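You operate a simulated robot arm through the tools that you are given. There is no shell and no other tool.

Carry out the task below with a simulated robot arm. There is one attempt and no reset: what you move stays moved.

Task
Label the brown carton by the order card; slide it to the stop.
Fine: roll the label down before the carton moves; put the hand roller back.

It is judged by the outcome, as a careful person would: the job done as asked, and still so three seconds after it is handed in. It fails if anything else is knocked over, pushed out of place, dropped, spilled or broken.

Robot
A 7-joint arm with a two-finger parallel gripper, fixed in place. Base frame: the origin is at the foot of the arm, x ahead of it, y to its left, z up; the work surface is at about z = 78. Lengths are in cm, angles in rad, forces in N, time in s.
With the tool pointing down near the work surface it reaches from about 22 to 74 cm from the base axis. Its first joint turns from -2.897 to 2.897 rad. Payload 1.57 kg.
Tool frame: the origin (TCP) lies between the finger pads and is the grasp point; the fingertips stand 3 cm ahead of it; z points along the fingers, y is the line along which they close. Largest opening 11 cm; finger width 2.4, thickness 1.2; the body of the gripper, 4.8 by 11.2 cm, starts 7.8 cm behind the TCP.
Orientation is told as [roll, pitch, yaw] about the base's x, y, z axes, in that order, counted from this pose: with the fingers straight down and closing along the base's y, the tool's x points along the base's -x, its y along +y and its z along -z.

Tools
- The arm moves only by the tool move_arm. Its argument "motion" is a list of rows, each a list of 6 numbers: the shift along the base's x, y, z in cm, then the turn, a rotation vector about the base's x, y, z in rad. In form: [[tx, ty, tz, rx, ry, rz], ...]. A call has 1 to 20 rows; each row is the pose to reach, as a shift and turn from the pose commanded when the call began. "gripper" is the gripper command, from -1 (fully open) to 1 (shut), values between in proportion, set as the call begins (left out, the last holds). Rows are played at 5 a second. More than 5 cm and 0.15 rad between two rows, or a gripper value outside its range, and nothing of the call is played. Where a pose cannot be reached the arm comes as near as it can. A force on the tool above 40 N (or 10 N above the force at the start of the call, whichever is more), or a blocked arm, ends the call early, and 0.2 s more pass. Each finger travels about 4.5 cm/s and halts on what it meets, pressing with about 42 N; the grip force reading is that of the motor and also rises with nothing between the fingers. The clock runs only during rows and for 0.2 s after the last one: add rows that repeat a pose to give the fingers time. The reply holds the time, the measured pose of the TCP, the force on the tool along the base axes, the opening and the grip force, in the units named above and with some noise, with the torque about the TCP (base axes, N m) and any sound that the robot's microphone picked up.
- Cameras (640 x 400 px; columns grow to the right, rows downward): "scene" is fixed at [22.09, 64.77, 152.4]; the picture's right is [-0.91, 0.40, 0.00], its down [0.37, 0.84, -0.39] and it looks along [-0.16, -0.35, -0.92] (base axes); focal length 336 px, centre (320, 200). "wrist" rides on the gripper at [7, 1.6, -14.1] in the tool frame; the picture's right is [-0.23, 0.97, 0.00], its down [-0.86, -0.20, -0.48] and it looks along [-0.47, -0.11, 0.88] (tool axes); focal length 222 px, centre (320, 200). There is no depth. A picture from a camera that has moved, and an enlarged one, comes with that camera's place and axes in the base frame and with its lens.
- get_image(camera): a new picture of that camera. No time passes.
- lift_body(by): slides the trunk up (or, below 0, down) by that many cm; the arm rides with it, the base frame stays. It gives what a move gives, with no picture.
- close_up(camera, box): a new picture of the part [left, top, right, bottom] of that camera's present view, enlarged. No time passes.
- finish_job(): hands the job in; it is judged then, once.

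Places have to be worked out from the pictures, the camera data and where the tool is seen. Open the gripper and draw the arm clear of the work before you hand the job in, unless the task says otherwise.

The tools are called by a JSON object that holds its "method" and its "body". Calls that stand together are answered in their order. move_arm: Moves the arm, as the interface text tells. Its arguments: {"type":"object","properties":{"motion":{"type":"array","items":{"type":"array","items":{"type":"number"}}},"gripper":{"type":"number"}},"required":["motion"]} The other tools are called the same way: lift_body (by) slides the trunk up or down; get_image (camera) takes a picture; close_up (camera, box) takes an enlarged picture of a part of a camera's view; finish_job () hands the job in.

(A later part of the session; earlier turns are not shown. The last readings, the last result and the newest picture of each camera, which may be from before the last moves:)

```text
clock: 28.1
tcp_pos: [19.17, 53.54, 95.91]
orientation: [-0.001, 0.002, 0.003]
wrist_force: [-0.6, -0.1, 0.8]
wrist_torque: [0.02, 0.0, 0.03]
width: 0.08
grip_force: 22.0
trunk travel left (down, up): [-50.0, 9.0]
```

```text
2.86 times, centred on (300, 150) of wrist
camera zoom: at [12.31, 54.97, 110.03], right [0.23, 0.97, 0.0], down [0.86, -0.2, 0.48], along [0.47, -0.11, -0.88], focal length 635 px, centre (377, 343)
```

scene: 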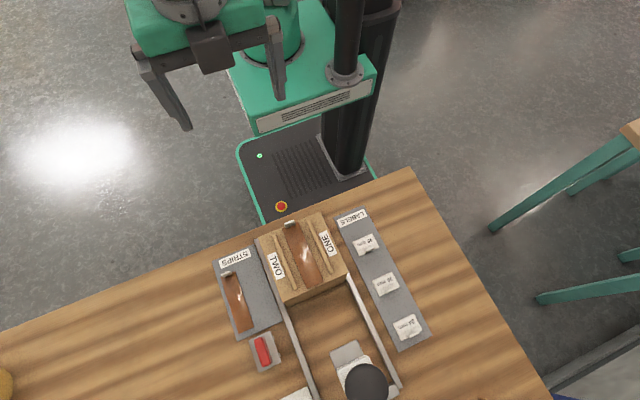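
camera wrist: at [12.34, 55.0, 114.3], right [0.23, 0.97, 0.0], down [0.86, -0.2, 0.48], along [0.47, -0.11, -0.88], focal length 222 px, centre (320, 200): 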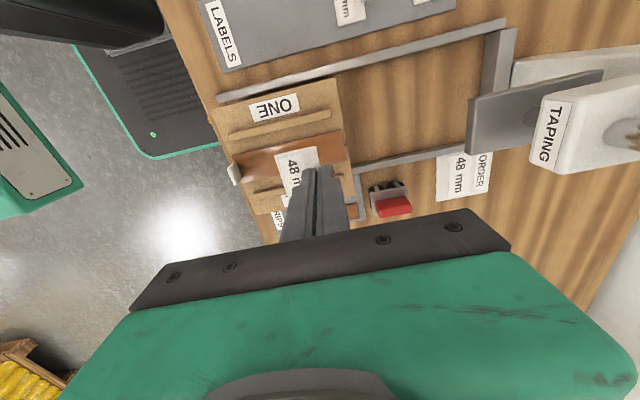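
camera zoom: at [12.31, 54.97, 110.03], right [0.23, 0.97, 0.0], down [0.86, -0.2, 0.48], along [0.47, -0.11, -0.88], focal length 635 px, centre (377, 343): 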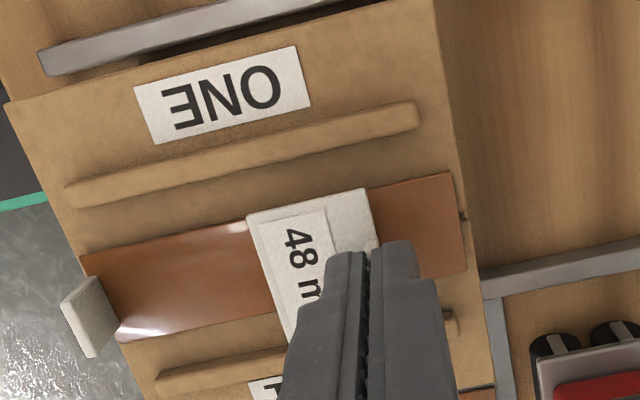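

Alignment looks good: label spans about x 16.9–21.8, between the ridges, y 50–53.6. I'll lower in small steps watching the force for contact.

{"method": "move_arm", "body": {"motion": [[0, 0, -0.4, 0, 0, 0], [0, 0, -0.8, 0, 0, 0], [0, 0, -1.1, 0, 0, 0], [0, 0, -1.1, 0, 0, 0]]}}

{"method": "close_up", "body": {"camera": "wrist", "box": [210, 80, 390, 220]}}

```text
clock: 29.1
tcp_pos: [19.34, 53.54, 94.84]
orientation: [0.0, 0.002, 0.001]
wrist_force: [1.4, -0.3, -0.5]
wrist_torque: [0.0, 0.0, 0.02]
width: 0.07
grip_force: 22.8
trunk travel left (down, up): [-50.0, 9.0]
```

```text
2.86 times, centred on (300, 150) of wrist
camera zoom: at [12.4, 54.94, 109.06], right [0.23, 0.97, 0.0], down [0.86, -0.2, 0.48], along [0.47, -0.11, -0.88], focal length 635 px, centre (377, 343)
```

zoom: 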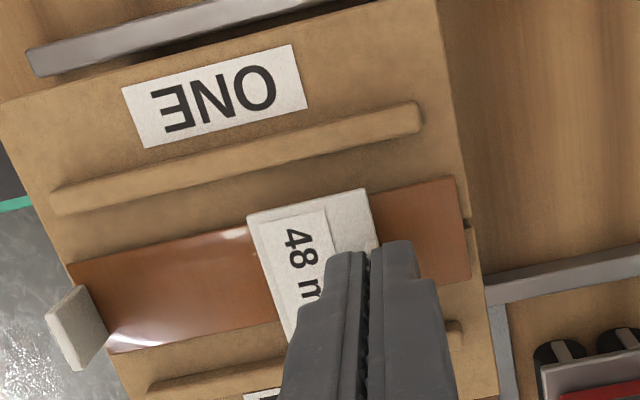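

No contact yet at 94.84. Continue down in 0.15 cm steps.

{"method": "move_arm", "body": {"motion": [[-0.05, 0, -0.15, 0, 0, 0], [-0.05, 0, -0.3, 0, 0, 0], [-0.05, 0, -0.3, 0, 0, 0]]}}

{"method": "move_arm", "body": {"motion": [[0, 0, -0.1, 0, 0, 0], [0, 0, -0.2, 0, 0, 0], [0, 0, -0.2, 0, 0, 0]]}}

{"method": "close_up", "body": {"camera": "wrist", "box": [210, 80, 390, 220]}}

```text
clock: 29.9
tcp_pos: [19.24, 53.47, 94.6]
orientation: [0.001, 0.002, 0.002]
wrist_force: [0.3, -1.3, -0.6]
wrist_torque: [0.0, 0.02, -0.03]
width: 0.06
grip_force: 22.4
trunk travel left (down, up): [-50.0, 9.0]
```

```text
clock: 30.7
tcp_pos: [19.23, 53.55, 94.37]
orientation: [-0.002, 0.002, 0.001]
wrist_force: [-0.1, -0.3, 0.1]
wrist_torque: [-0.01, 0.02, -0.01]
width: 0.05
grip_force: 23.2
trunk travel left (down, up): [-50.0, 9.0]
```

```text
2.86 times, centred on (300, 150) of wrist
camera zoom: at [12.32, 55.01, 108.53], right [0.23, 0.97, 0.0], down [0.86, -0.2, 0.48], along [0.47, -0.11, -0.88], focal length 635 px, centre (377, 343)
```

zoom: 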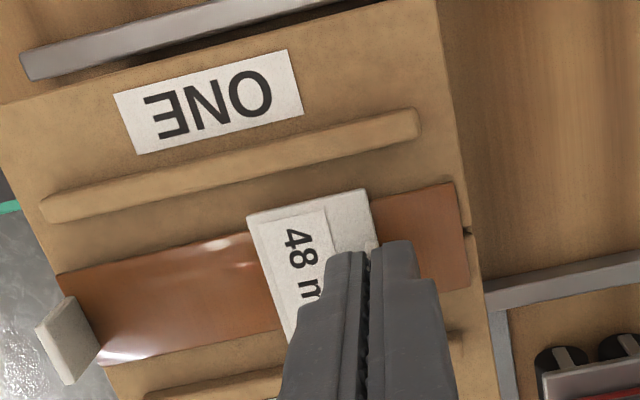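

Still no contact force at 94.37. Continue stepping down gently.

{"method": "move_arm", "body": {"motion": [[0, 0, -0.1, 0, 0, 0], [0, 0, -0.2, 0, 0, 0], [0, 0, -0.2, 0, 0, 0]]}}

{"method": "move_arm", "body": {"motion": [[0, 0, -0.1, 0, 0, 0], [0, 0, -0.2, 0, 0, 0], [0, 0, -0.2, 0, 0, 0]]}}

{"method": "close_up", "body": {"camera": "wrist", "box": [210, 80, 390, 220]}}

```text
clock: 31.5
tcp_pos: [19.03, 53.5, 94.12]
orientation: [0.003, 0.0, 0.002]
wrist_force: [0.5, 0.9, 4.8]
wrist_torque: [-0.01, -0.03, 0.07]
width: 0.05
grip_force: 22.4
trunk travel left (down, up): [-50.0, 9.0]
```

```text
clock: 32.3
tcp_pos: [19.12, 53.54, 94.11]
orientation: [0.004, 0.001, 0.002]
wrist_force: [1.6, 2.7, 18.3]
wrist_torque: [0.0, -0.05, 0.02]
width: 0.05
grip_force: 23.1
trunk travel left (down, up): [-50.0, 9.0]
```

```text
2.86 times, centred on (300, 150) of wrist
camera zoom: at [12.21, 54.95, 108.3], right [0.23, 0.97, 0.0], down [0.86, -0.2, 0.48], along [0.47, -0.1, -0.88], focal length 635 px, centre (377, 343)
```

zoom: 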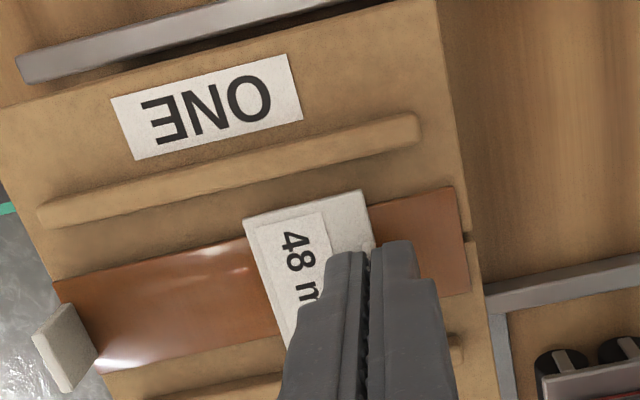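

Contact: 18 N after the last step, so the label is down on the carton at TCP z≈94.1. I'll ease off 0.2 cm, then open the fingers modestly.

{"method": "move_arm", "body": {"motion": [[0, 0, 0.1, 0, 0, 0], [0, 0, 0.2, 0, 0, 0], [0, 0, 0.2, 0, 0, 0]]}}

{"method": "move_arm", "body": {"motion": [[0, 0, 0, 0, 0, 0], [0, 0, 0, 0, 0, 0], [0, 0, 0, 0, 0, 0]], "gripper": 0.6}}

{"method": "close_up", "body": {"camera": "wrist", "box": [210, 80, 390, 220]}}

```text
clock: 33.1
tcp_pos: [19.21, 53.52, 94.12]
orientation: [0.0, 0.002, 0.002]
wrist_force: [1.0, 3.5, 10.0]
wrist_torque: [0.04, -0.06, 0.04]
width: 0.06
grip_force: 22.8
trunk travel left (down, up): [-50.0, 9.0]
```

```text
clock: 33.9
tcp_pos: [19.12, 53.55, 93.96]
orientation: [0.001, 0.003, 0.001]
wrist_force: [0.4, 0.1, -0.4]
wrist_torque: [0.01, -0.03, 0.01]
width: 2.21
grip_force: 0.0
trunk travel left (down, up): [-50.0, 9.0]
```

```text
2.86 times, centred on (300, 150) of wrist
camera zoom: at [12.22, 54.95, 108.3], right [0.23, 0.97, 0.0], down [0.86, -0.2, 0.48], along [0.47, -0.11, -0.88], focal length 635 px, centre (377, 343)
```

zoom: 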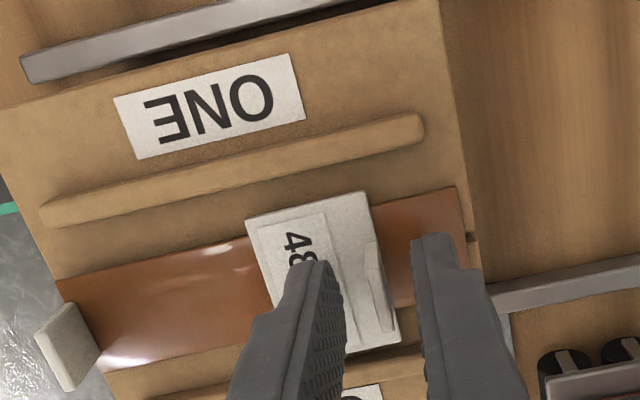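

The label is released and lies on the carton between the ridges. I'll rise straight up and inspect.

{"method": "move_arm", "body": {"motion": [[0, 0, 1, 0, 0, 0], [0, 0, 3, 0, 0, 0], [0, 0, 6, 0, 0, 0], [0, 0, 10, 0, 0, 0], [-3, -1, 13, 0, 0, 0], [-6, -1, 14, 0, 0, 0]]}}

{"method": "get_image", "body": {"camera": "wrist"}}

{"method": "close_up", "body": {"camera": "wrist", "box": [240, 70, 420, 200]}}

{"method": "get_image", "body": {"camera": "scene"}}

```text
clock: 35.3
tcp_pos: [13.0, 52.17, 108.14]
orientation: [-0.001, 0.001, 0.001]
wrist_force: [-0.2, 0.4, -0.1]
wrist_torque: [0.02, 0.0, -0.03]
width: 2.18
grip_force: 0.1
trunk travel left (down, up): [-50.0, 9.0]
```

```text
taken
camera wrist: at [6.2, 53.76, 122.31], right [0.23, 0.97, 0.0], down [0.86, -0.2, 0.48], along [0.47, -0.11, -0.88], focal length 222 px, centre (320, 200)
```

wrist: 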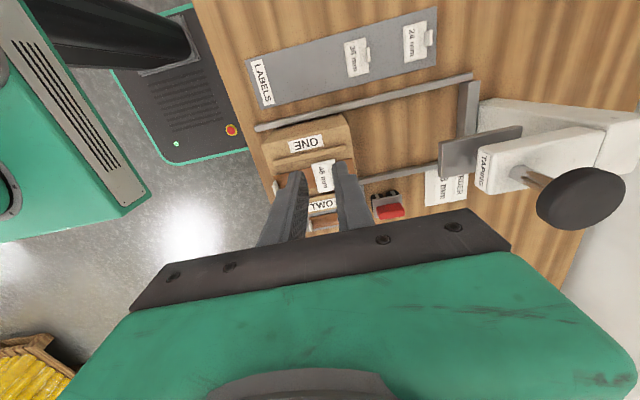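

```text
3.08 times, centred on (330, 135) of wrist
camera zoom: at [6.2, 53.76, 122.31], right [0.23, 0.97, 0.0], down [0.86, -0.2, 0.48], along [0.47, -0.11, -0.88], focal length 684 px, centre (289, 400)
```

zoom: 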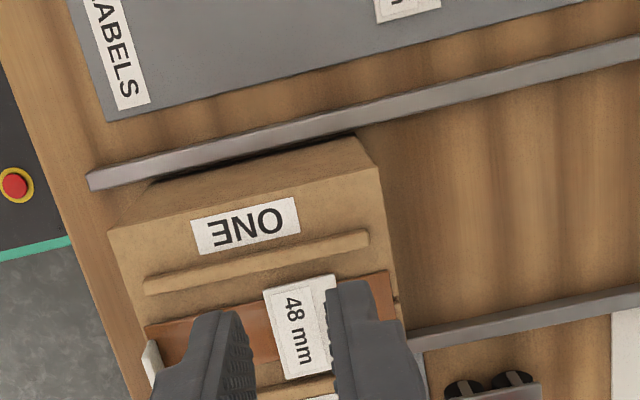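

```text
taken
```

scene: 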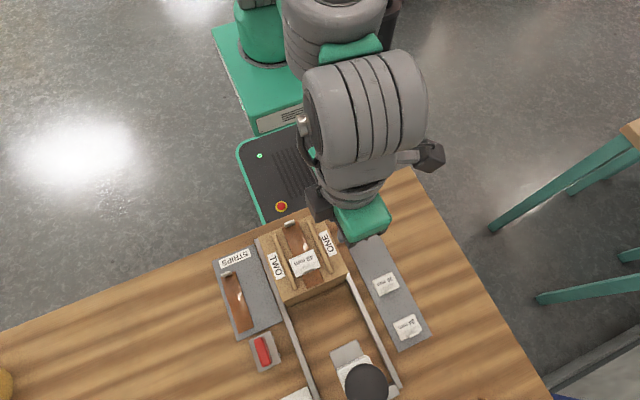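

The 48 mm label lies flat between the ridges, and nothing else moved. Next is the hand roller: I'll turn to yaw +1.57 (fingers close along x) while moving to above the handle at about (32.4, 62.1), at safe height.

{"method": "move_arm", "body": {"motion": [[2, 0, 1, 0, 0, 0.14], [4, 0, 2, 0, 0, 0.28], [6, 1, 2, 0, 0, 0.42], [8, 2, 2, 0, 0, 0.56], [10, 3, 2, 0, 0, 0.7], [12, 4, 2, 0, 0, 0.84], [14, 5, 1, 0, 0, 0.98], [16, 6.5, 0, 0, 0, 1.12], [18, 8, -2, 0, 0, 1.26], [19, 9, -4, 0, 0, 1.4], [19.4, 9.9, -6, 0, 0, 1.52], [19.4, 9.9, -8, 0, 0, 1.57], [19.4, 9.9, -8, 0, 0, 1.57]], "gripper": 0.25}}

{"method": "get_image", "body": {"camera": "wrist"}}

{"method": "close_up", "body": {"camera": "scene", "box": [200, 280, 340, 400]}}

```text
clock: 38.1
tcp_pos: [32.45, 61.72, 99.83]
orientation: [0.001, 0.002, 1.572]
wrist_force: [0.0, 0.5, 0.4]
wrist_torque: [-0.01, 0.07, -0.02]
width: 4.12
grip_force: 0.0
out of reach, approached as far as the arm can: row 10, 11, 12, 13
trunk travel left (down, up): [-50.0, 9.0]
```

```text
taken
camera wrist: at [30.87, 54.62, 114.0], right [-0.97, 0.23, 0.0], down [0.2, 0.86, 0.48], along [0.11, 0.47, -0.88], focal length 222 px, centre (320, 200)
```

wrist: 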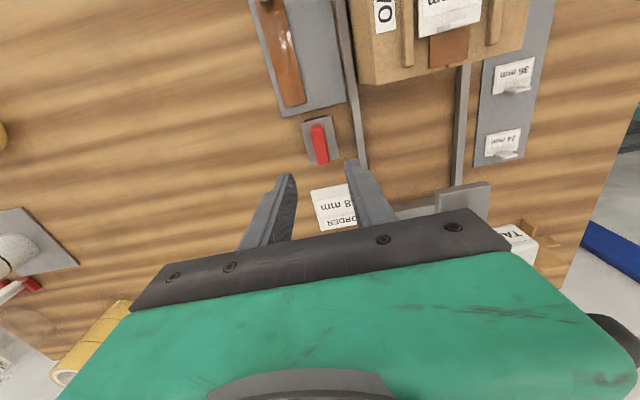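

```text
3.33 times, centred on (270, 340) of scene
camera zoom: at [22.09, 64.77, 152.4], right [-0.91, 0.4, 0.0], down [0.37, 0.84, -0.39], along [-0.16, -0.35, -0.92], focal length 1121 px, centre (487, -267)
```

zoom: 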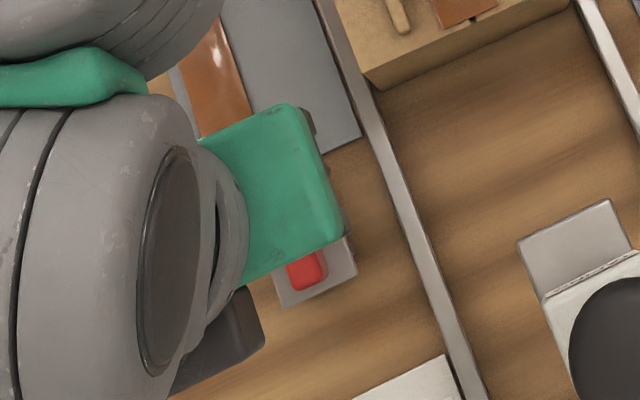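

Near the reach limit the arm fell about 0.35 cm short in y at this height. Let me zoom on the roller from here to fix the handle's position before descending.

{"method": "close_up", "body": {"camera": "wrist", "box": [270, 90, 380, 190]}}

```text
4.00 times, centred on (325, 140) of wrist
camera zoom: at [30.87, 54.62, 114.0], right [-0.97, 0.23, 0.0], down [0.2, 0.86, 0.48], along [0.11, 0.47, -0.88], focal length 888 px, centre (300, 440)
```

zoom: 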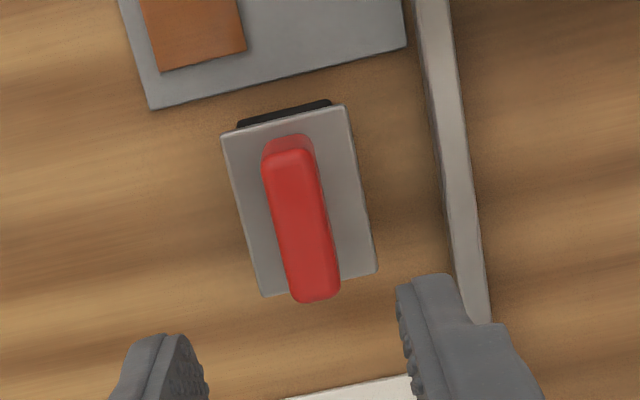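

Handle center computes to about (32.5, 62.3), aligned along y; the plate spans x 30.4–34.9, y 59.3–65.3. I'll descend to about z=89 and see how the reach holds.

{"method": "move_arm", "body": {"motion": [[0, 0.1, -2, 0, 0, 0], [0, 0.3, -4, 0, 0, 0], [0, 0.4, -6, 0, 0, 0], [0, 0.5, -8, 0, 0, 0], [0, 0.5, -10, 0, 0, 0], [0, 0.5, -11, 0, 0, 0], [0, 0.5, -11, 0, 0, 0]]}}

{"method": "close_up", "body": {"camera": "wrist", "box": [230, 90, 410, 230]}}

```text
clock: 39.7
tcp_pos: [32.13, 62.11, 88.81]
orientation: [0.0, 0.001, 1.57]
wrist_force: [0.3, 0.0, 0.2]
wrist_torque: [-0.03, -0.01, -0.03]
width: 4.12
grip_force: 0.1
trunk travel left (down, up): [-50.0, 9.0]
```

```text
2.86 times, centred on (320, 160) of wrist
camera zoom: at [30.66, 55.08, 102.99], right [-0.97, 0.23, 0.0], down [0.2, 0.86, 0.48], along [0.11, 0.47, -0.88], focal length 635 px, centre (320, 314)
```

zoom: 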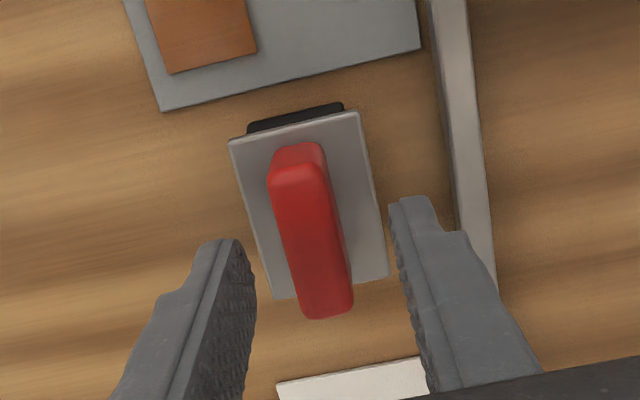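

The roller handle is centered between the fingers to within about 0.15 cm. I'll shift +0.15 in x and lower to z≈85.6, staying just above the roller's plate, then close.

{"method": "move_arm", "body": {"motion": [[0.15, 0, -1, 0, 0, 0], [0.15, 0.1, -2, 0, 0, 0], [0.15, 0.1, -2.8, 0, 0, 0], [0.15, 0.1, -3.2, 0, 0, 0], [0.15, 0.1, -3.2, 0, 0, 0]]}}

{"method": "close_up", "body": {"camera": "wrist", "box": [230, 90, 410, 230]}}

{"method": "close_up", "body": {"camera": "scene", "box": [220, 310, 320, 390]}}

```text
clock: 40.9
tcp_pos: [32.31, 62.29, 85.61]
orientation: [0.0, 0.0, 1.571]
wrist_force: [-0.3, 0.7, 0.1]
wrist_torque: [0.03, 0.04, -0.01]
width: 4.12
grip_force: 0.1
trunk travel left (down, up): [-50.0, 9.0]
```

```text
2.86 times, centred on (320, 160) of wrist
camera zoom: at [30.78, 55.24, 99.87], right [-0.97, 0.23, 0.0], down [0.2, 0.86, 0.48], along [0.11, 0.47, -0.88], focal length 635 px, centre (320, 314)
```

zoom: 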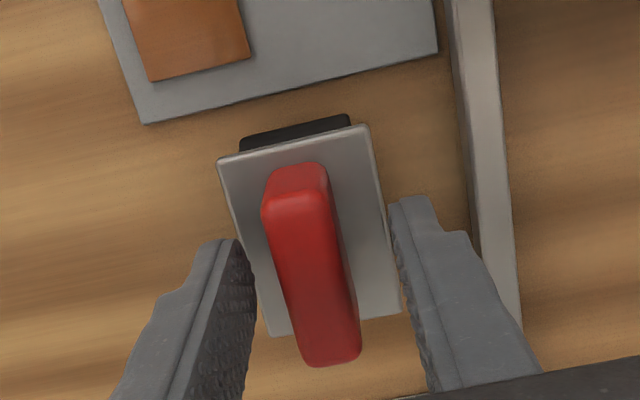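

```text
5.00 times, centred on (270, 350) of scene
camera zoom: at [22.09, 64.77, 152.4], right [-0.91, 0.4, 0.0], down [0.37, 0.84, -0.39], along [-0.16, -0.35, -0.92], focal length 1681 px, centre (570, -550)
```

zoom: 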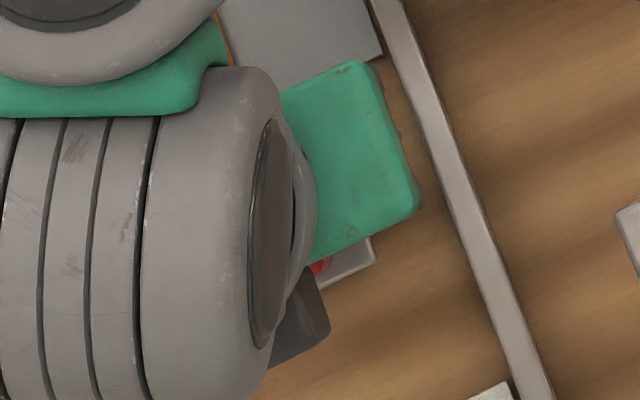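

Perspective-corrected, the handle center is at x≈32.6, so I'll shift +0.3 in x and then close the fingers on it.

{"method": "move_arm", "body": {"motion": [[0.15, 0, 0, 0, 0, 0], [0.3, 0, 0, 0, 0, 0], [0.3, 0, 0, 0, 0, 0]]}}

{"method": "move_arm", "body": {"motion": [[0, 0, 0, 0, 0, 0], [0, 0, 0, 0, 0, 0], [0, 0, 0, 0, 0, 0], [0, 0, 0, 0, 0, 0]], "gripper": 0.72}}

{"method": "close_up", "body": {"camera": "wrist", "box": [230, 90, 410, 230]}}

```text
clock: 41.7
tcp_pos: [32.69, 62.16, 85.61]
orientation: [0.001, 0.001, 1.573]
wrist_force: [0.4, 0.1, 0.3]
wrist_torque: [-0.03, 0.0, -0.01]
width: 4.12
grip_force: 0.0
trunk travel left (down, up): [-50.0, 9.0]
```

```text
clock: 42.7
tcp_pos: [32.67, 62.24, 85.63]
orientation: [0.001, 0.001, 1.571]
wrist_force: [-1.1, -0.2, 1.0]
wrist_torque: [0.0, 0.03, -0.03]
width: 1.75
grip_force: 32.5
trunk travel left (down, up): [-50.0, 9.0]
```

```text
2.86 times, centred on (320, 160) of wrist
camera zoom: at [31.11, 55.2, 99.86], right [-0.97, 0.23, 0.0], down [0.2, 0.86, 0.48], along [0.11, 0.47, -0.88], focal length 635 px, centre (320, 314)
```

zoom: 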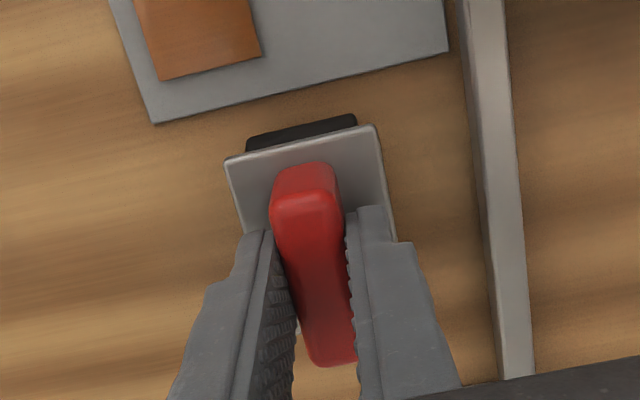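

The handle is gripped at 1.75 cm width. I note the pick pose (32.67, 62.22, 85.62) for return, tighten fully, and lift slowly.

{"method": "move_arm", "body": {"motion": [[0, 0, 0, 0, 0, 0], [0, 0, 0, 0, 0, 0]], "gripper": 1.0}}

{"method": "move_arm", "body": {"motion": [[0, 0, 0.5, 0, 0, 0], [0, 0, 1.5, 0, 0, 0], [0, 0, 3, 0, 0, 0], [0, 0, 3, 0, 0, 0]]}}

{"method": "close_up", "body": {"camera": "wrist", "box": [230, 90, 410, 230]}}

{"method": "close_up", "body": {"camera": "scene", "box": [220, 310, 320, 390]}}

```text
clock: 43.3
tcp_pos: [32.68, 62.21, 85.65]
orientation: [0.0, 0.002, 1.572]
wrist_force: [-0.9, -0.4, 0.1]
wrist_torque: [0.01, 0.0, 0.03]
width: 1.73
grip_force: 32.7
trunk travel left (down, up): [-50.0, 9.0]
```

```text
clock: 44.3
tcp_pos: [32.77, 62.21, 88.64]
orientation: [0.002, 0.0, 1.57]
wrist_force: [0.0, -0.8, -1.1]
wrist_torque: [0.03, 0.0, -0.04]
width: 1.73
grip_force: 32.0
trunk travel left (down, up): [-50.0, 9.0]
```

```text
2.86 times, centred on (320, 160) of wrist
camera zoom: at [31.18, 55.18, 102.86], right [-0.97, 0.23, 0.0], down [0.2, 0.86, 0.48], along [0.11, 0.46, -0.88], focal length 635 px, centre (320, 314)
```

zoom: 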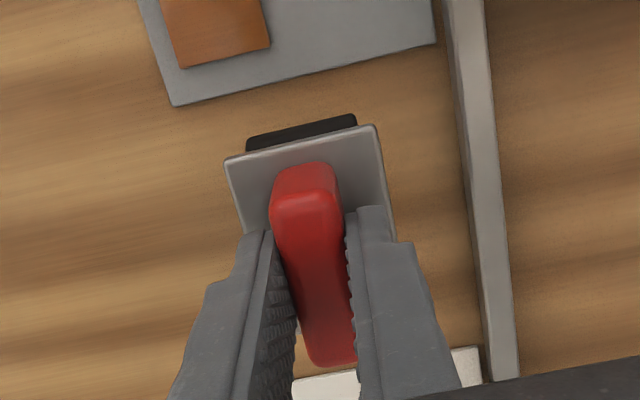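

```text
5.00 times, centred on (270, 350) of scene
camera zoom: at [22.09, 64.77, 152.4], right [-0.91, 0.4, 0.0], down [0.37, 0.84, -0.39], along [-0.16, -0.35, -0.92], focal length 1681 px, centre (570, -550)
```

zoom: 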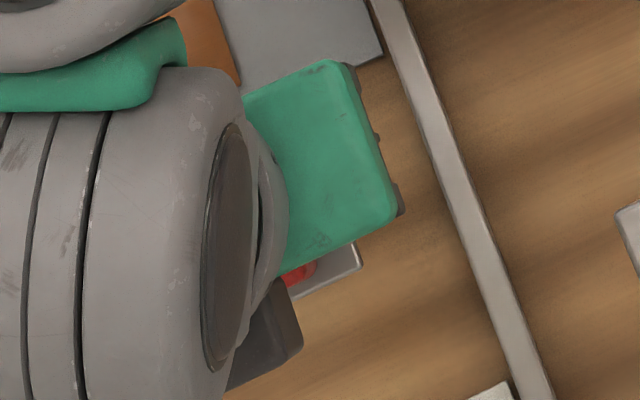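

The roller is held firmly. Before rolling I'll check the label's exact position on the carton from the scene camera and wrist.

{"method": "close_up", "body": {"camera": "scene", "box": [250, 205, 370, 310]}}

{"method": "get_image", "body": {"camera": "scene"}}

```text
3.81 times, centred on (310, 258) of scene
camera zoom: at [22.09, 64.77, 152.4], right [-0.91, 0.4, 0.0], down [0.37, 0.84, -0.39], along [-0.16, -0.35, -0.92], focal length 1281 px, centre (358, -19)
```

zoom: 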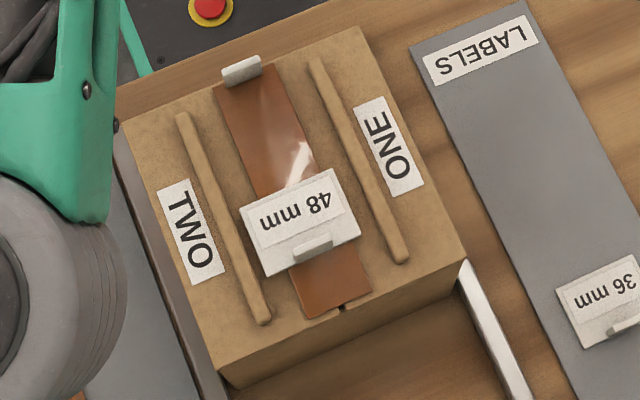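

```text
taken
```

scene: 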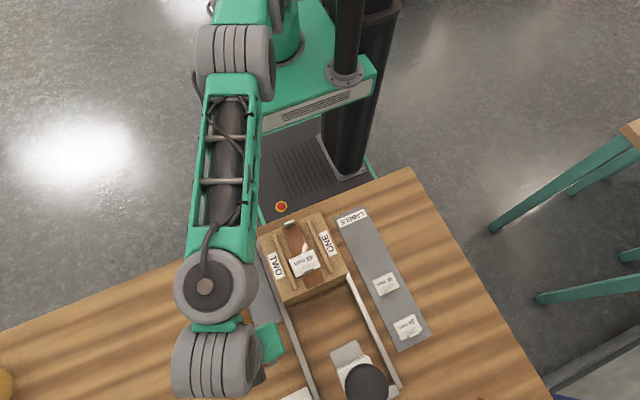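

The label sits at x≈16.8–21.7, y≈50–53.6 with its tab near y≈53.5 (TCP coordinates). I'll carry the roller up and around to above the label, x=19.2, y≈49.7, with wheels well clear of everything.

{"method": "move_arm", "body": {"motion": [[-0.5, -1.2, 3, 0, 0, 0], [-1, -3, 6, 0, 0, 0], [-1.7, -6, 9, 0, 0, 0], [-2.7, -9, 12.5, 0, 0, 0], [-4, -11, 15.5, 0, 0, 0], [-7, -12, 15.5, 0, 0, 0], [-10, -12.5, 15.5, 0, 0, 0], [-13, -12.5, 15.5, 0, 0, 0], [-13.5, -12.5, 15.5, 0, 0, 0], [-13.5, -12.5, 15.5, 0, 0, 0]]}}

{"method": "get_image", "body": {"camera": "wrist"}}

{"method": "close_up", "body": {"camera": "wrist", "box": [230, 90, 410, 230]}}

```text
clock: 46.5
tcp_pos: [19.22, 49.73, 104.0]
orientation: [-0.001, 0.002, 1.571]
wrist_force: [0.8, -0.1, -1.2]
wrist_torque: [0.02, -0.01, -0.02]
width: 1.72
grip_force: 32.6
trunk travel left (down, up): [-50.0, 9.0]
```

```text
taken
camera wrist: at [17.58, 42.66, 118.21], right [-0.97, 0.23, 0.0], down [0.2, 0.86, 0.48], along [0.11, 0.46, -0.88], focal length 222 px, centre (320, 200)
```

wrist: 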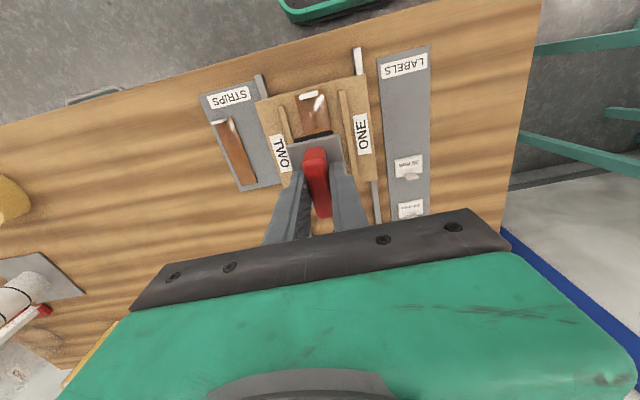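

```text
2.86 times, centred on (320, 160) of wrist
camera zoom: at [17.58, 42.66, 118.21], right [-0.97, 0.23, 0.0], down [0.2, 0.86, 0.48], along [0.11, 0.46, -0.88], focal length 635 px, centre (320, 314)
```

zoom: 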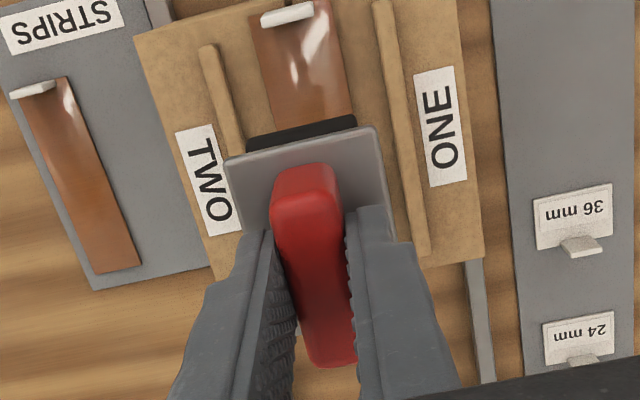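

The roller is over the label lane. Lower to about z=99 (wheels ~1 cm above the label) and check from the scene camera.

{"method": "move_arm", "body": {"motion": [[0, 0, -2, 0, 0, 0], [0, 0, -4, 0, 0, 0], [0, 0, -4.8, 0, 0, 0], [0, 0, -4.8, 0, 0, 0]]}}

{"method": "close_up", "body": {"camera": "scene", "box": [240, 190, 380, 310]}}

{"method": "close_up", "body": {"camera": "wrist", "box": [230, 90, 410, 230]}}

```text
clock: 47.5
tcp_pos: [19.09, 49.65, 99.25]
orientation: [0.0, 0.003, 1.571]
wrist_force: [0.1, -0.3, -1.5]
wrist_torque: [-0.01, 0.01, -0.02]
width: 1.73
grip_force: 32.9
trunk travel left (down, up): [-50.0, 9.0]
```

```text
3.33 times, centred on (310, 250) of scene
camera zoom: at [22.09, 64.77, 152.4], right [-0.91, 0.4, 0.0], down [0.37, 0.84, -0.39], along [-0.16, -0.35, -0.92], focal length 1121 px, centre (353, 33)
```

zoom: 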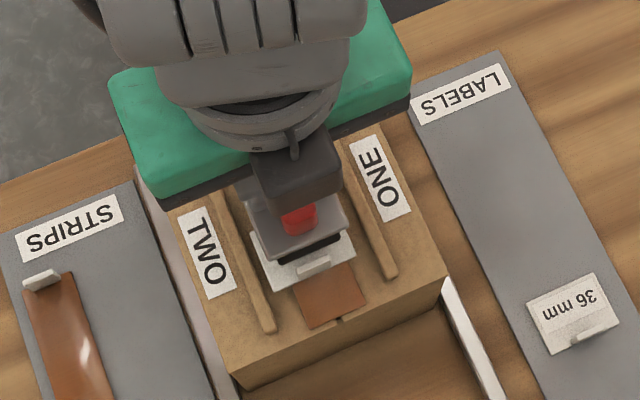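

```text
2.86 times, centred on (320, 160) of wrist
camera zoom: at [17.61, 42.56, 113.46], right [-0.97, 0.23, 0.0], down [0.2, 0.86, 0.48], along [0.11, 0.47, -0.88], focal length 635 px, centre (320, 314)
```

zoom: 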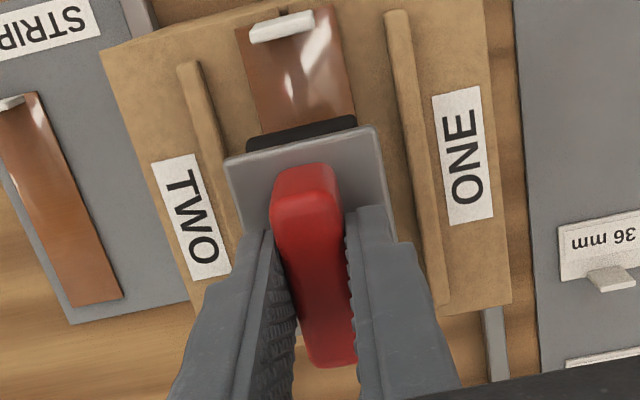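

The scene view shows the front wheel over the label, just behind its tab, centered between the ridges. I'll lower gently until contact.

{"method": "move_arm", "body": {"motion": [[0.05, 0, -0.3, 0, 0, 0], [0.05, 0, -0.6, 0, 0, 0], [0.05, 0, -0.8, 0, 0, 0], [0.05, 0, -0.8, 0, 0, 0]]}}

{"method": "move_arm", "body": {"motion": [[0, 0, -0.1, 0, 0, 0], [0, 0, -0.2, 0, 0, 0], [0, 0, -0.2, 0, 0, 0]]}}

```text
clock: 48.5
tcp_pos: [19.21, 49.81, 98.54]
orientation: [0.001, 0.002, 1.571]
wrist_force: [-0.2, 0.0, -1.8]
wrist_torque: [-0.03, 0.02, -0.04]
width: 1.72
grip_force: 32.7
trunk travel left (down, up): [-50.0, 9.0]
```

```text
clock: 49.3
tcp_pos: [19.18, 49.77, 98.43]
orientation: [-0.001, 0.003, 1.569]
wrist_force: [0.3, -0.1, -1.6]
wrist_torque: [-0.02, 0.02, -0.01]
width: 1.74
grip_force: 32.4
trunk travel left (down, up): [-50.0, 9.0]
```

No contact yet at 98.4 (force is just the roller's weight). Keep stepping down 0.1 cm at a time.

{"method": "move_arm", "body": {"motion": [[0, 0, -0.1, 0, 0, 0], [0, 0, -0.2, 0, 0, 0], [0, 0, -0.2, 0, 0, 0]]}}

{"method": "move_arm", "body": {"motion": [[0, 0, -0.1, 0, 0, 0], [0, 0, -0.2, 0, 0, 0], [0, 0, -0.2, 0, 0, 0]]}}

```text
clock: 50.1
tcp_pos: [19.18, 49.7, 98.15]
orientation: [0.002, 0.002, 1.57]
wrist_force: [0.7, -0.1, -2.7]
wrist_torque: [0.0, -0.04, 0.02]
width: 1.74
grip_force: 32.1
trunk travel left (down, up): [-50.0, 9.0]
```

```text
clock: 50.9
tcp_pos: [19.26, 49.68, 98.17]
orientation: [0.001, -0.001, 1.57]
wrist_force: [0.3, 0.5, 4.2]
wrist_torque: [0.11, -0.02, 0.0]
width: 1.75
grip_force: 31.9
trunk travel left (down, up): [-50.0, 9.0]
```

Contact: about 5.7 N net with torque consistent with the front wheel pressing on the label. I'll press slightly more and roll back and forth along y over the label, staying behind the tab.

{"method": "move_arm", "body": {"motion": [[0, 0, -0.06, 0, 0, 0], [0, -0.2, -0.06, 0, 0, 0], [0, -0.4, -0.06, 0, 0, 0], [0, -0.6, -0.06, 0, 0, 0], [0, -0.8, -0.06, 0, 0, 0], [0, -1.0, -0.06, 0, 0, 0], [0, -1.0, -0.06, 0, 0, 0]]}}

{"method": "close_up", "body": {"camera": "scene", "box": [240, 190, 380, 310]}}

```text
clock: 52.5
tcp_pos: [19.06, 48.72, 98.1]
orientation: [-0.002, 0.0, 1.572]
wrist_force: [0.0, 0.7, 12.7]
wrist_torque: [0.28, 0.03, 0.0]
width: 1.73
grip_force: 32.1
trunk travel left (down, up): [-50.0, 9.0]
```

```text
3.33 times, centred on (310, 250) of scene
camera zoom: at [22.09, 64.77, 152.4], right [-0.91, 0.4, 0.0], down [0.37, 0.84, -0.39], along [-0.16, -0.35, -0.92], focal length 1121 px, centre (353, 33)
```

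zoom: 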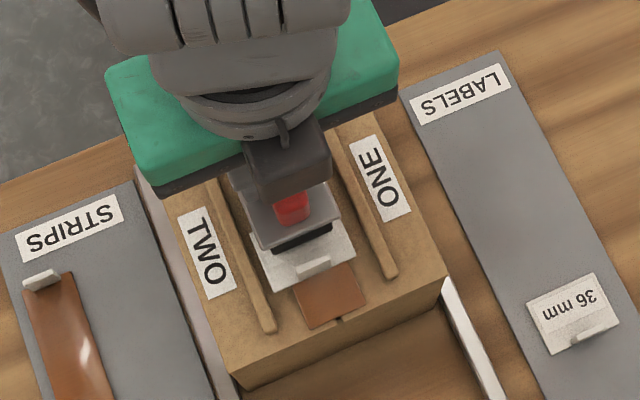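

Rolling works: ~14 N down force with almost no drag, label and carton unmoved. I'll do several full passes back and forth.

{"method": "move_arm", "body": {"motion": [[0, -0.1, 0, 0, 0, 0], [0, 0.1, 0, 0, 0, 0], [0, 0.3, 0, 0, 0, 0], [0, 0.5, 0, 0, 0, 0], [0, 0.7, 0, 0, 0, 0], [0, 0.9, 0, 0, 0, 0], [0, 1.1, 0, 0, 0, 0], [0, 1.25, 0, 0, 0, 0], [0, 1.1, 0, 0, 0, 0], [0, 0.9, 0, 0, 0, 0], [0, 0.6, 0, 0, 0, 0], [0, 0.3, 0, 0, 0, 0], [0, 0.0, 0, 0, 0, 0], [0, -0.1, 0, 0, 0, 0], [0, 0.2, 0, 0, 0, 0], [0, 0.5, 0, 0, 0, 0], [0, 0.8, 0, 0, 0, 0], [0, 1.1, 0, 0, 0, 0], [0, 1.25, 0, 0, 0, 0], [0, 1.25, 0, 0, 0, 0]]}}

{"method": "close_up", "body": {"camera": "scene", "box": [240, 190, 380, 310]}}

```text
clock: 56.7
tcp_pos: [19.19, 49.93, 97.94]
orientation: [0.0, -0.001, 1.571]
wrist_force: [0.1, 0.2, 8.9]
wrist_torque: [0.21, -0.01, -0.01]
width: 1.73
grip_force: 32.2
trunk travel left (down, up): [-50.0, 9.0]
```

```text
3.33 times, centred on (310, 250) of scene
camera zoom: at [22.09, 64.77, 152.4], right [-0.91, 0.4, 0.0], down [0.37, 0.84, -0.39], along [-0.16, -0.35, -0.92], focal length 1121 px, centre (353, 33)
```

zoom: 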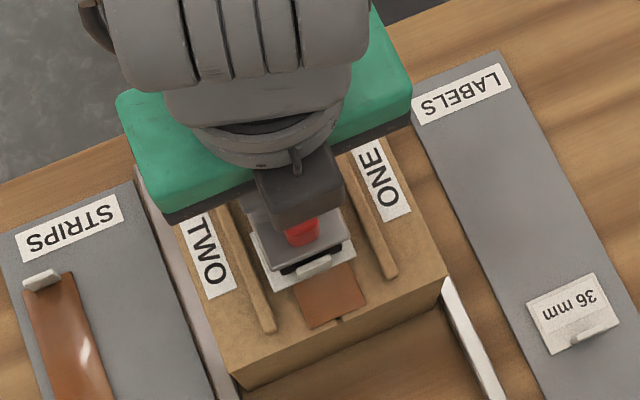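

Three passes done with 10–14 N, front wheel covering from the label's rear edge up to the tab; nothing shifted. Now I lift the roller straight up and check the label.

{"method": "move_arm", "body": {"motion": [[0, 0, 0.5, 0, 0, 0], [0, 0, 1.5, 0, 0, 0], [0, -0.3, 3, 0, 0, 0], [0, -0.3, 6, 0, 0, 0]]}}

{"method": "move_arm", "body": {"motion": [[3, 0.2, 0, 0, 0, 0], [6, 0.7, 0, 0, 0, 0], [9.5, 1.5, 0, 0, 0, 0], [10.8, 4.5, -3, 0, 0, 0], [11.8, 7.5, -6, 0, 0, 0], [12.5, 10, -9, 0, 0, 0], [13, 11.5, -12, 0, 0, 0], [13.4, 12.3, -14.5, 0, 0, 0], [13.4, 12.5, -14.5, 0, 0, 0]]}}

{"method": "close_up", "body": {"camera": "scene", "box": [240, 190, 380, 310]}}

{"method": "close_up", "body": {"camera": "wrist", "box": [230, 60, 410, 230]}}

```text
clock: 57.7
tcp_pos: [19.32, 49.65, 103.84]
orientation: [0.001, 0.001, 1.572]
wrist_force: [0.2, -0.6, -2.5]
wrist_torque: [-0.01, -0.01, 0.0]
width: 1.76
grip_force: 32.6
trunk travel left (down, up): [-50.0, 9.0]
```

```text
clock: 59.7
tcp_pos: [32.57, 62.21, 89.49]
orientation: [-0.002, 0.001, 1.57]
wrist_force: [0.0, -0.4, -1.1]
wrist_torque: [-0.02, 0.05, 0.03]
width: 1.71
grip_force: 32.1
trunk travel left (down, up): [-50.0, 9.0]
```

```text
3.33 times, centred on (310, 250) of scene
camera zoom: at [22.09, 64.77, 152.4], right [-0.91, 0.4, 0.0], down [0.37, 0.84, -0.39], along [-0.16, -0.35, -0.92], focal length 1121 px, centre (353, 33)
```

zoom: 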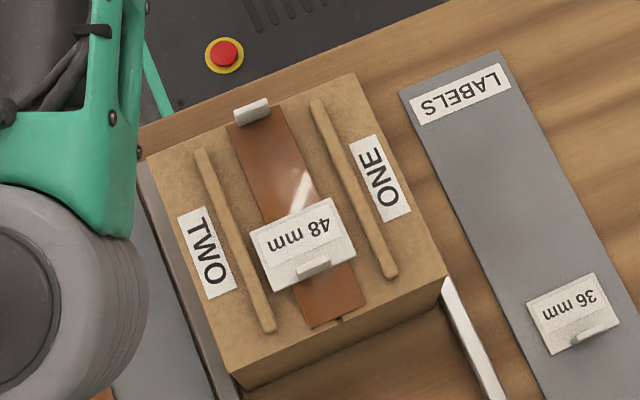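

```text
2.35 times, centred on (320, 145) of wrist
camera zoom: at [31.13, 55.06, 103.54], right [-0.97, 0.23, 0.0], down [0.2, 0.86, 0.48], along [0.11, 0.46, -0.88], focal length 523 px, centre (320, 329)
```

zoom: 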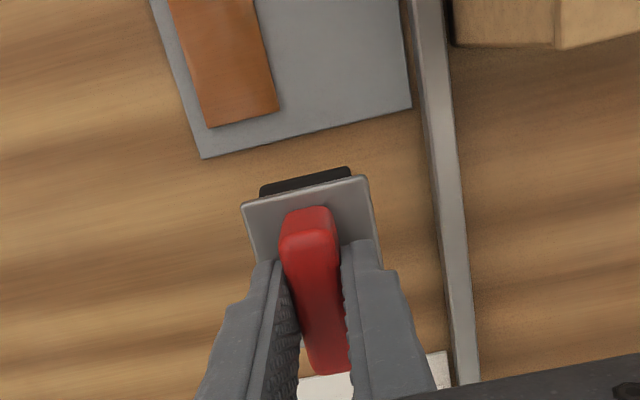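

The label lies flat and the carton hasn't moved. The roller is over its spot; I'll lower it to just above its original height, then settle it gently.

{"method": "move_arm", "body": {"motion": [[0.05, 0.07, -1.2, 0, 0, 0], [0.05, 0.07, -2.4, 0, 0, 0], [0.05, 0.07, -3.2, 0, 0, 0], [0.05, 0.07, -3.5, 0, 0, 0], [0.05, 0.07, -3.5, 0, 0, 0]]}}

{"method": "move_arm", "body": {"motion": [[0, 0, -0.1, 0, 0, 0], [0, 0, -0.2, 0, 0, 0], [0, 0, -0.25, 0, 0, 0], [0, 0, -0.25, 0, 0, 0]]}}

{"method": "close_up", "body": {"camera": "wrist", "box": [230, 90, 410, 230]}}

```text
clock: 60.9
tcp_pos: [32.66, 62.17, 85.87]
orientation: [0.001, 0.002, 1.57]
wrist_force: [0.5, -0.7, -1.0]
wrist_torque: [0.0, 0.0, 0.01]
width: 1.71
grip_force: 31.9
trunk travel left (down, up): [-50.0, 9.0]
```

```text
clock: 61.9
tcp_pos: [32.67, 62.28, 85.7]
orientation: [0.001, 0.001, 1.572]
wrist_force: [0.8, -0.5, -1.1]
wrist_torque: [-0.01, 0.0, -0.01]
width: 1.72
grip_force: 32.6
trunk travel left (down, up): [-50.0, 9.0]
```

```text
2.86 times, centred on (320, 160) of wrist
camera zoom: at [31.13, 55.19, 99.82], right [-0.97, 0.23, 0.0], down [0.2, 0.86, 0.48], along [0.11, 0.46, -0.88], focal length 635 px, centre (320, 314)
```

zoom: 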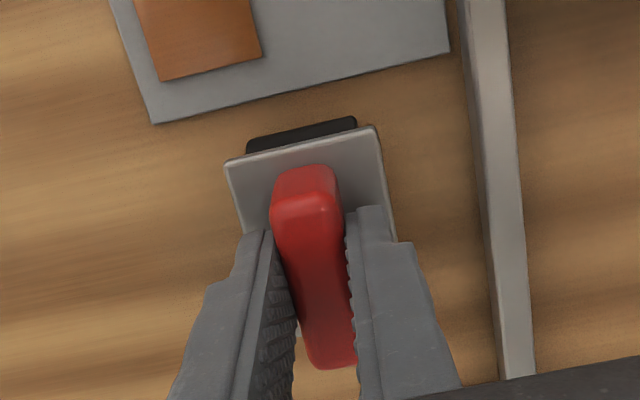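

The view matches the pick-up view almost exactly. Weight still hangs on the hand, so I'll lower 0.1 more and then open.

{"method": "move_arm", "body": {"motion": [[0, 0, -0.08, 0, 0, 0], [0, 0, -0.12, 0, 0, 0], [0, 0, -0.12, 0, 0, 0]]}}

{"method": "move_arm", "body": {"motion": [[0, 0, 0, 0, 0, 0], [0, 0, 0, 0, 0, 0], [0, 0, 0, 0, 0, 0], [0, 0, 0, 0, 0, 0]], "gripper": 0.3}}

{"method": "close_up", "body": {"camera": "wrist", "box": [230, 90, 410, 230]}}

```text
clock: 62.7
tcp_pos: [32.71, 62.35, 85.71]
orientation: [0.0, 0.0, 1.57]
wrist_force: [-0.6, -0.2, 7.0]
wrist_torque: [-0.11, 0.05, 0.0]
width: 1.71
grip_force: 32.4
trunk travel left (down, up): [-50.0, 9.0]
```

```text
clock: 63.7
tcp_pos: [32.72, 62.38, 85.54]
orientation: [0.002, 0.002, 1.572]
wrist_force: [0.0, 0.2, 0.2]
wrist_torque: [-0.01, -0.03, 0.0]
width: 3.87
grip_force: 0.1
trunk travel left (down, up): [-50.0, 9.0]
```

```text
2.86 times, centred on (320, 160) of wrist
camera zoom: at [31.14, 55.25, 99.7], right [-0.97, 0.23, 0.0], down [0.2, 0.86, 0.48], along [0.11, 0.46, -0.88], focal length 635 px, centre (320, 314)
```

zoom: 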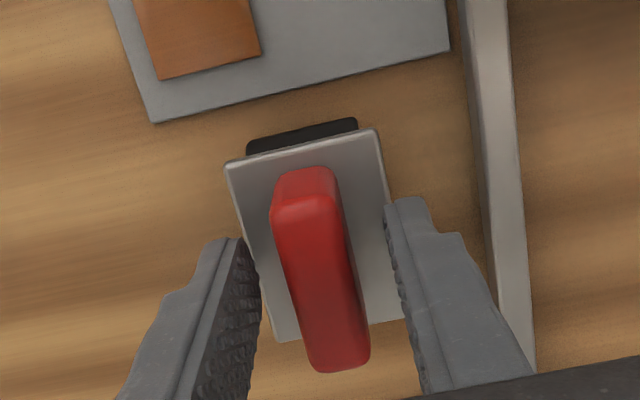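

The roller is released and standing in its place. I'll rise straight up and check it from both cameras.

{"method": "move_arm", "body": {"motion": [[0, 0, 1.5, 0, 0, 0], [0, 0, 4, 0, 0, 0], [0, -0.5, 8, 0, 0, 0], [0, -3, 12, 0, 0, 0], [0, -6, 15, 0, 0, 0], [-1, -10, 17, 0, 0, 0]]}}

{"method": "get_image", "body": {"camera": "scene"}}

{"method": "close_up", "body": {"camera": "scene", "box": [220, 310, 380, 400]}}

{"method": "get_image", "body": {"camera": "wrist"}}

```text
clock: 65.1
tcp_pos: [31.8, 52.02, 102.44]
orientation: [0.0, 0.0, 1.572]
wrist_force: [0.5, -0.4, -0.1]
wrist_torque: [0.0, -0.02, 0.0]
width: 3.86
grip_force: 0.2
trunk travel left (down, up): [-50.0, 9.0]
```

```text
taken
```

scene: 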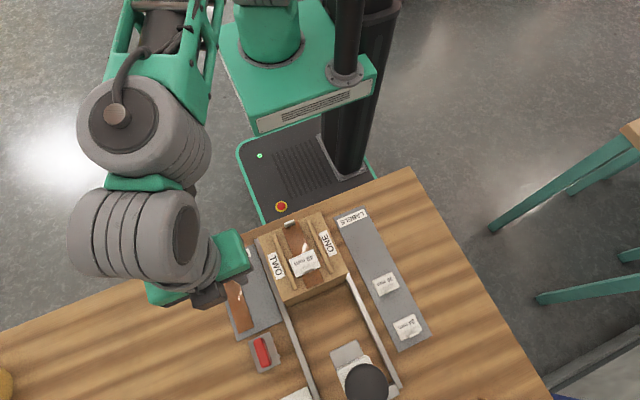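

```text
4.00 times, centred on (300, 355) of scene
camera zoom: at [22.09, 64.77, 152.4], right [-0.91, 0.4, 0.0], down [0.37, 0.84, -0.39], along [-0.16, -0.35, -0.92], focal length 1345 px, centre (400, -420)
```

zoom: 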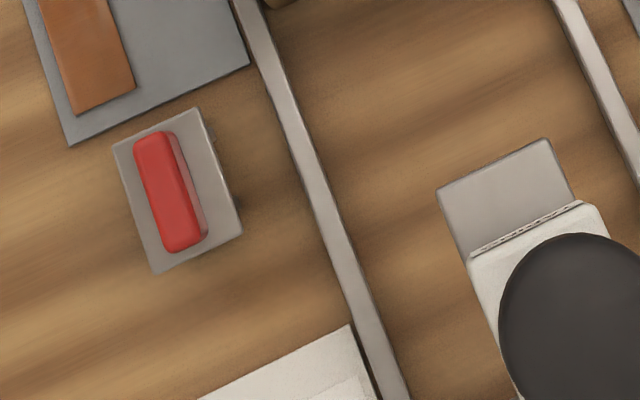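

```text
taken
camera wrist: at [30.23, 45.01, 116.62], right [-0.97, 0.23, 0.0], down [0.2, 0.86, 0.48], along [0.11, 0.46, -0.88], focal length 222 px, centre (320, 200)
```

wrist: 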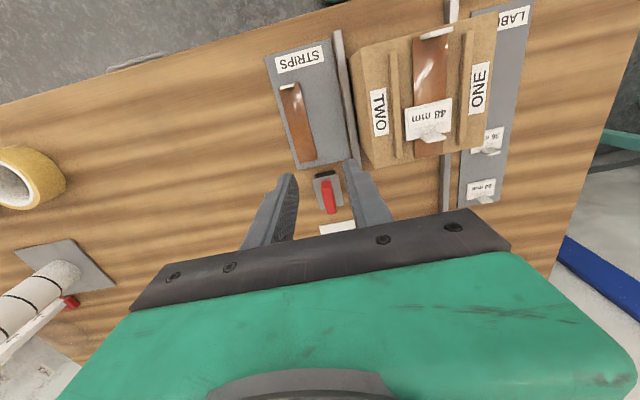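

The roller stands back in its place (within ~2 mm) and everything else is in order. Now for the slide: I'll move behind the carton (y≈37) at height with fingers about 8 cm apart, then tilt the hand so the fingertips lead and the body stays clear of the taping head.

{"method": "move_arm", "body": {"motion": [[-2.5, -3, 0, 0, 0, 0], [-5, -6, 0, 0, 0, 0], [-7.5, -9, 0, 0, 0, 0], [-10, -12, 0, 0, 0, 0], [-12.6, -14.5, 0, 0, 0, 0], [-12.6, -15.5, 0, 0.1, 0, 0], [-12.6, -15.5, 0, 0.2, 0, 0], [-12.6, -15.5, 0, 0.3, 0, 0], [-12.6, -15.5, 0, 0.4, 0, 0], [-12.6, -15.5, 0, 0.4, 0, 0]], "gripper": -0.45}}

{"method": "get_image", "body": {"camera": "scene"}}

{"method": "get_image", "body": {"camera": "wrist"}}

```text
clock: 67.3
tcp_pos: [19.0, 36.81, 102.61]
orientation: [-0.002, -0.4, 1.571]
wrist_force: [0.0, 0.9, 1.2]
wrist_torque: [0.01, -0.03, -0.02]
width: 7.97
grip_force: 0.0
trunk travel left (down, up): [-50.0, 9.0]
```

```text
taken
```

scene: 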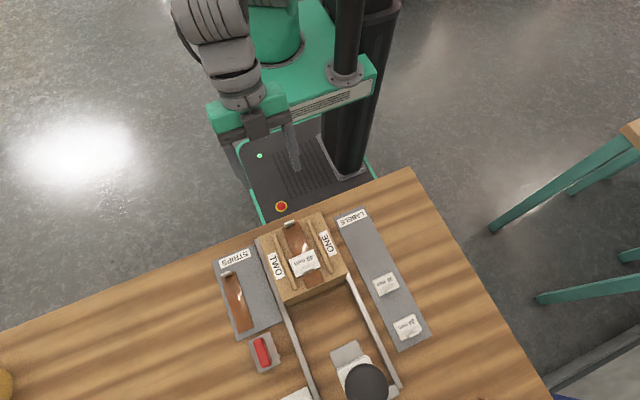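

```text
taken
camera wrist: at [17.48, 24.72, 112.88], right [-0.97, 0.21, 0.09], down [0.2, 0.6, 0.77], along [0.11, 0.77, -0.63], focal length 222 px, centre (320, 200)
```

wrist: 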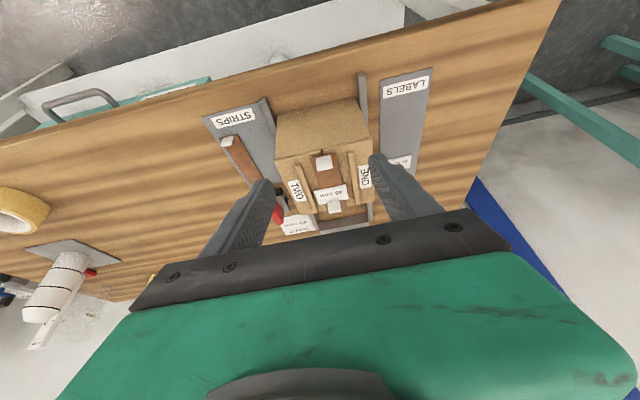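

The tilt of 0.4 rad is reached exactly. I'll descend behind the carton to z≈84.5 at y≈37 (fingertips around y=39, clear of the carton).

{"method": "move_arm", "body": {"motion": [[0, 0, -4, 0, 0, 0], [0, 0, -8, 0, 0, 0], [0, 0, -12, 0, 0, 0], [0, 0, -15, 0, 0, 0], [0.1, 0, -18, 0, 0, 0], [0.1, 0, -18, 0, 0, 0]]}}

{"method": "get_image", "body": {"camera": "wrist"}}

{"method": "close_up", "body": {"camera": "scene", "box": [220, 130, 380, 310]}}

```text
clock: 68.7
tcp_pos: [19.4, 36.8, 84.35]
orientation: [-0.001, -0.4, 1.571]
wrist_force: [-0.5, 0.8, 0.1]
wrist_torque: [0.02, -0.01, -0.02]
width: 7.97
grip_force: 0.0
trunk travel left (down, up): [-50.0, 9.0]
```

```text
taken
camera wrist: at [17.86, 24.8, 94.75], right [-0.97, 0.21, 0.09], down [0.2, 0.6, 0.77], along [0.11, 0.77, -0.63], focal length 222 px, centre (320, 200)
```

wrist: 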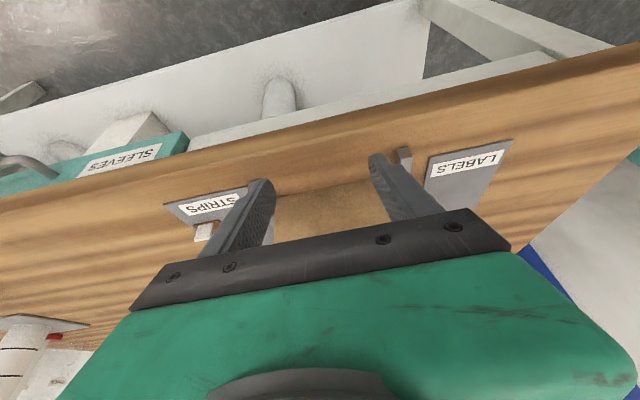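

```text
2.22 times, centred on (300, 220) of scene
camera zoom: at [22.09, 64.77, 152.4], right [-0.91, 0.4, 0.0], down [0.37, 0.84, -0.39], along [-0.16, -0.35, -0.92], focal length 747 px, centre (364, 156)
```

zoom: 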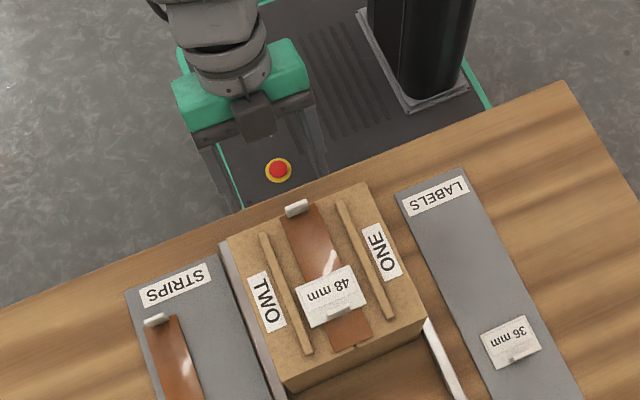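

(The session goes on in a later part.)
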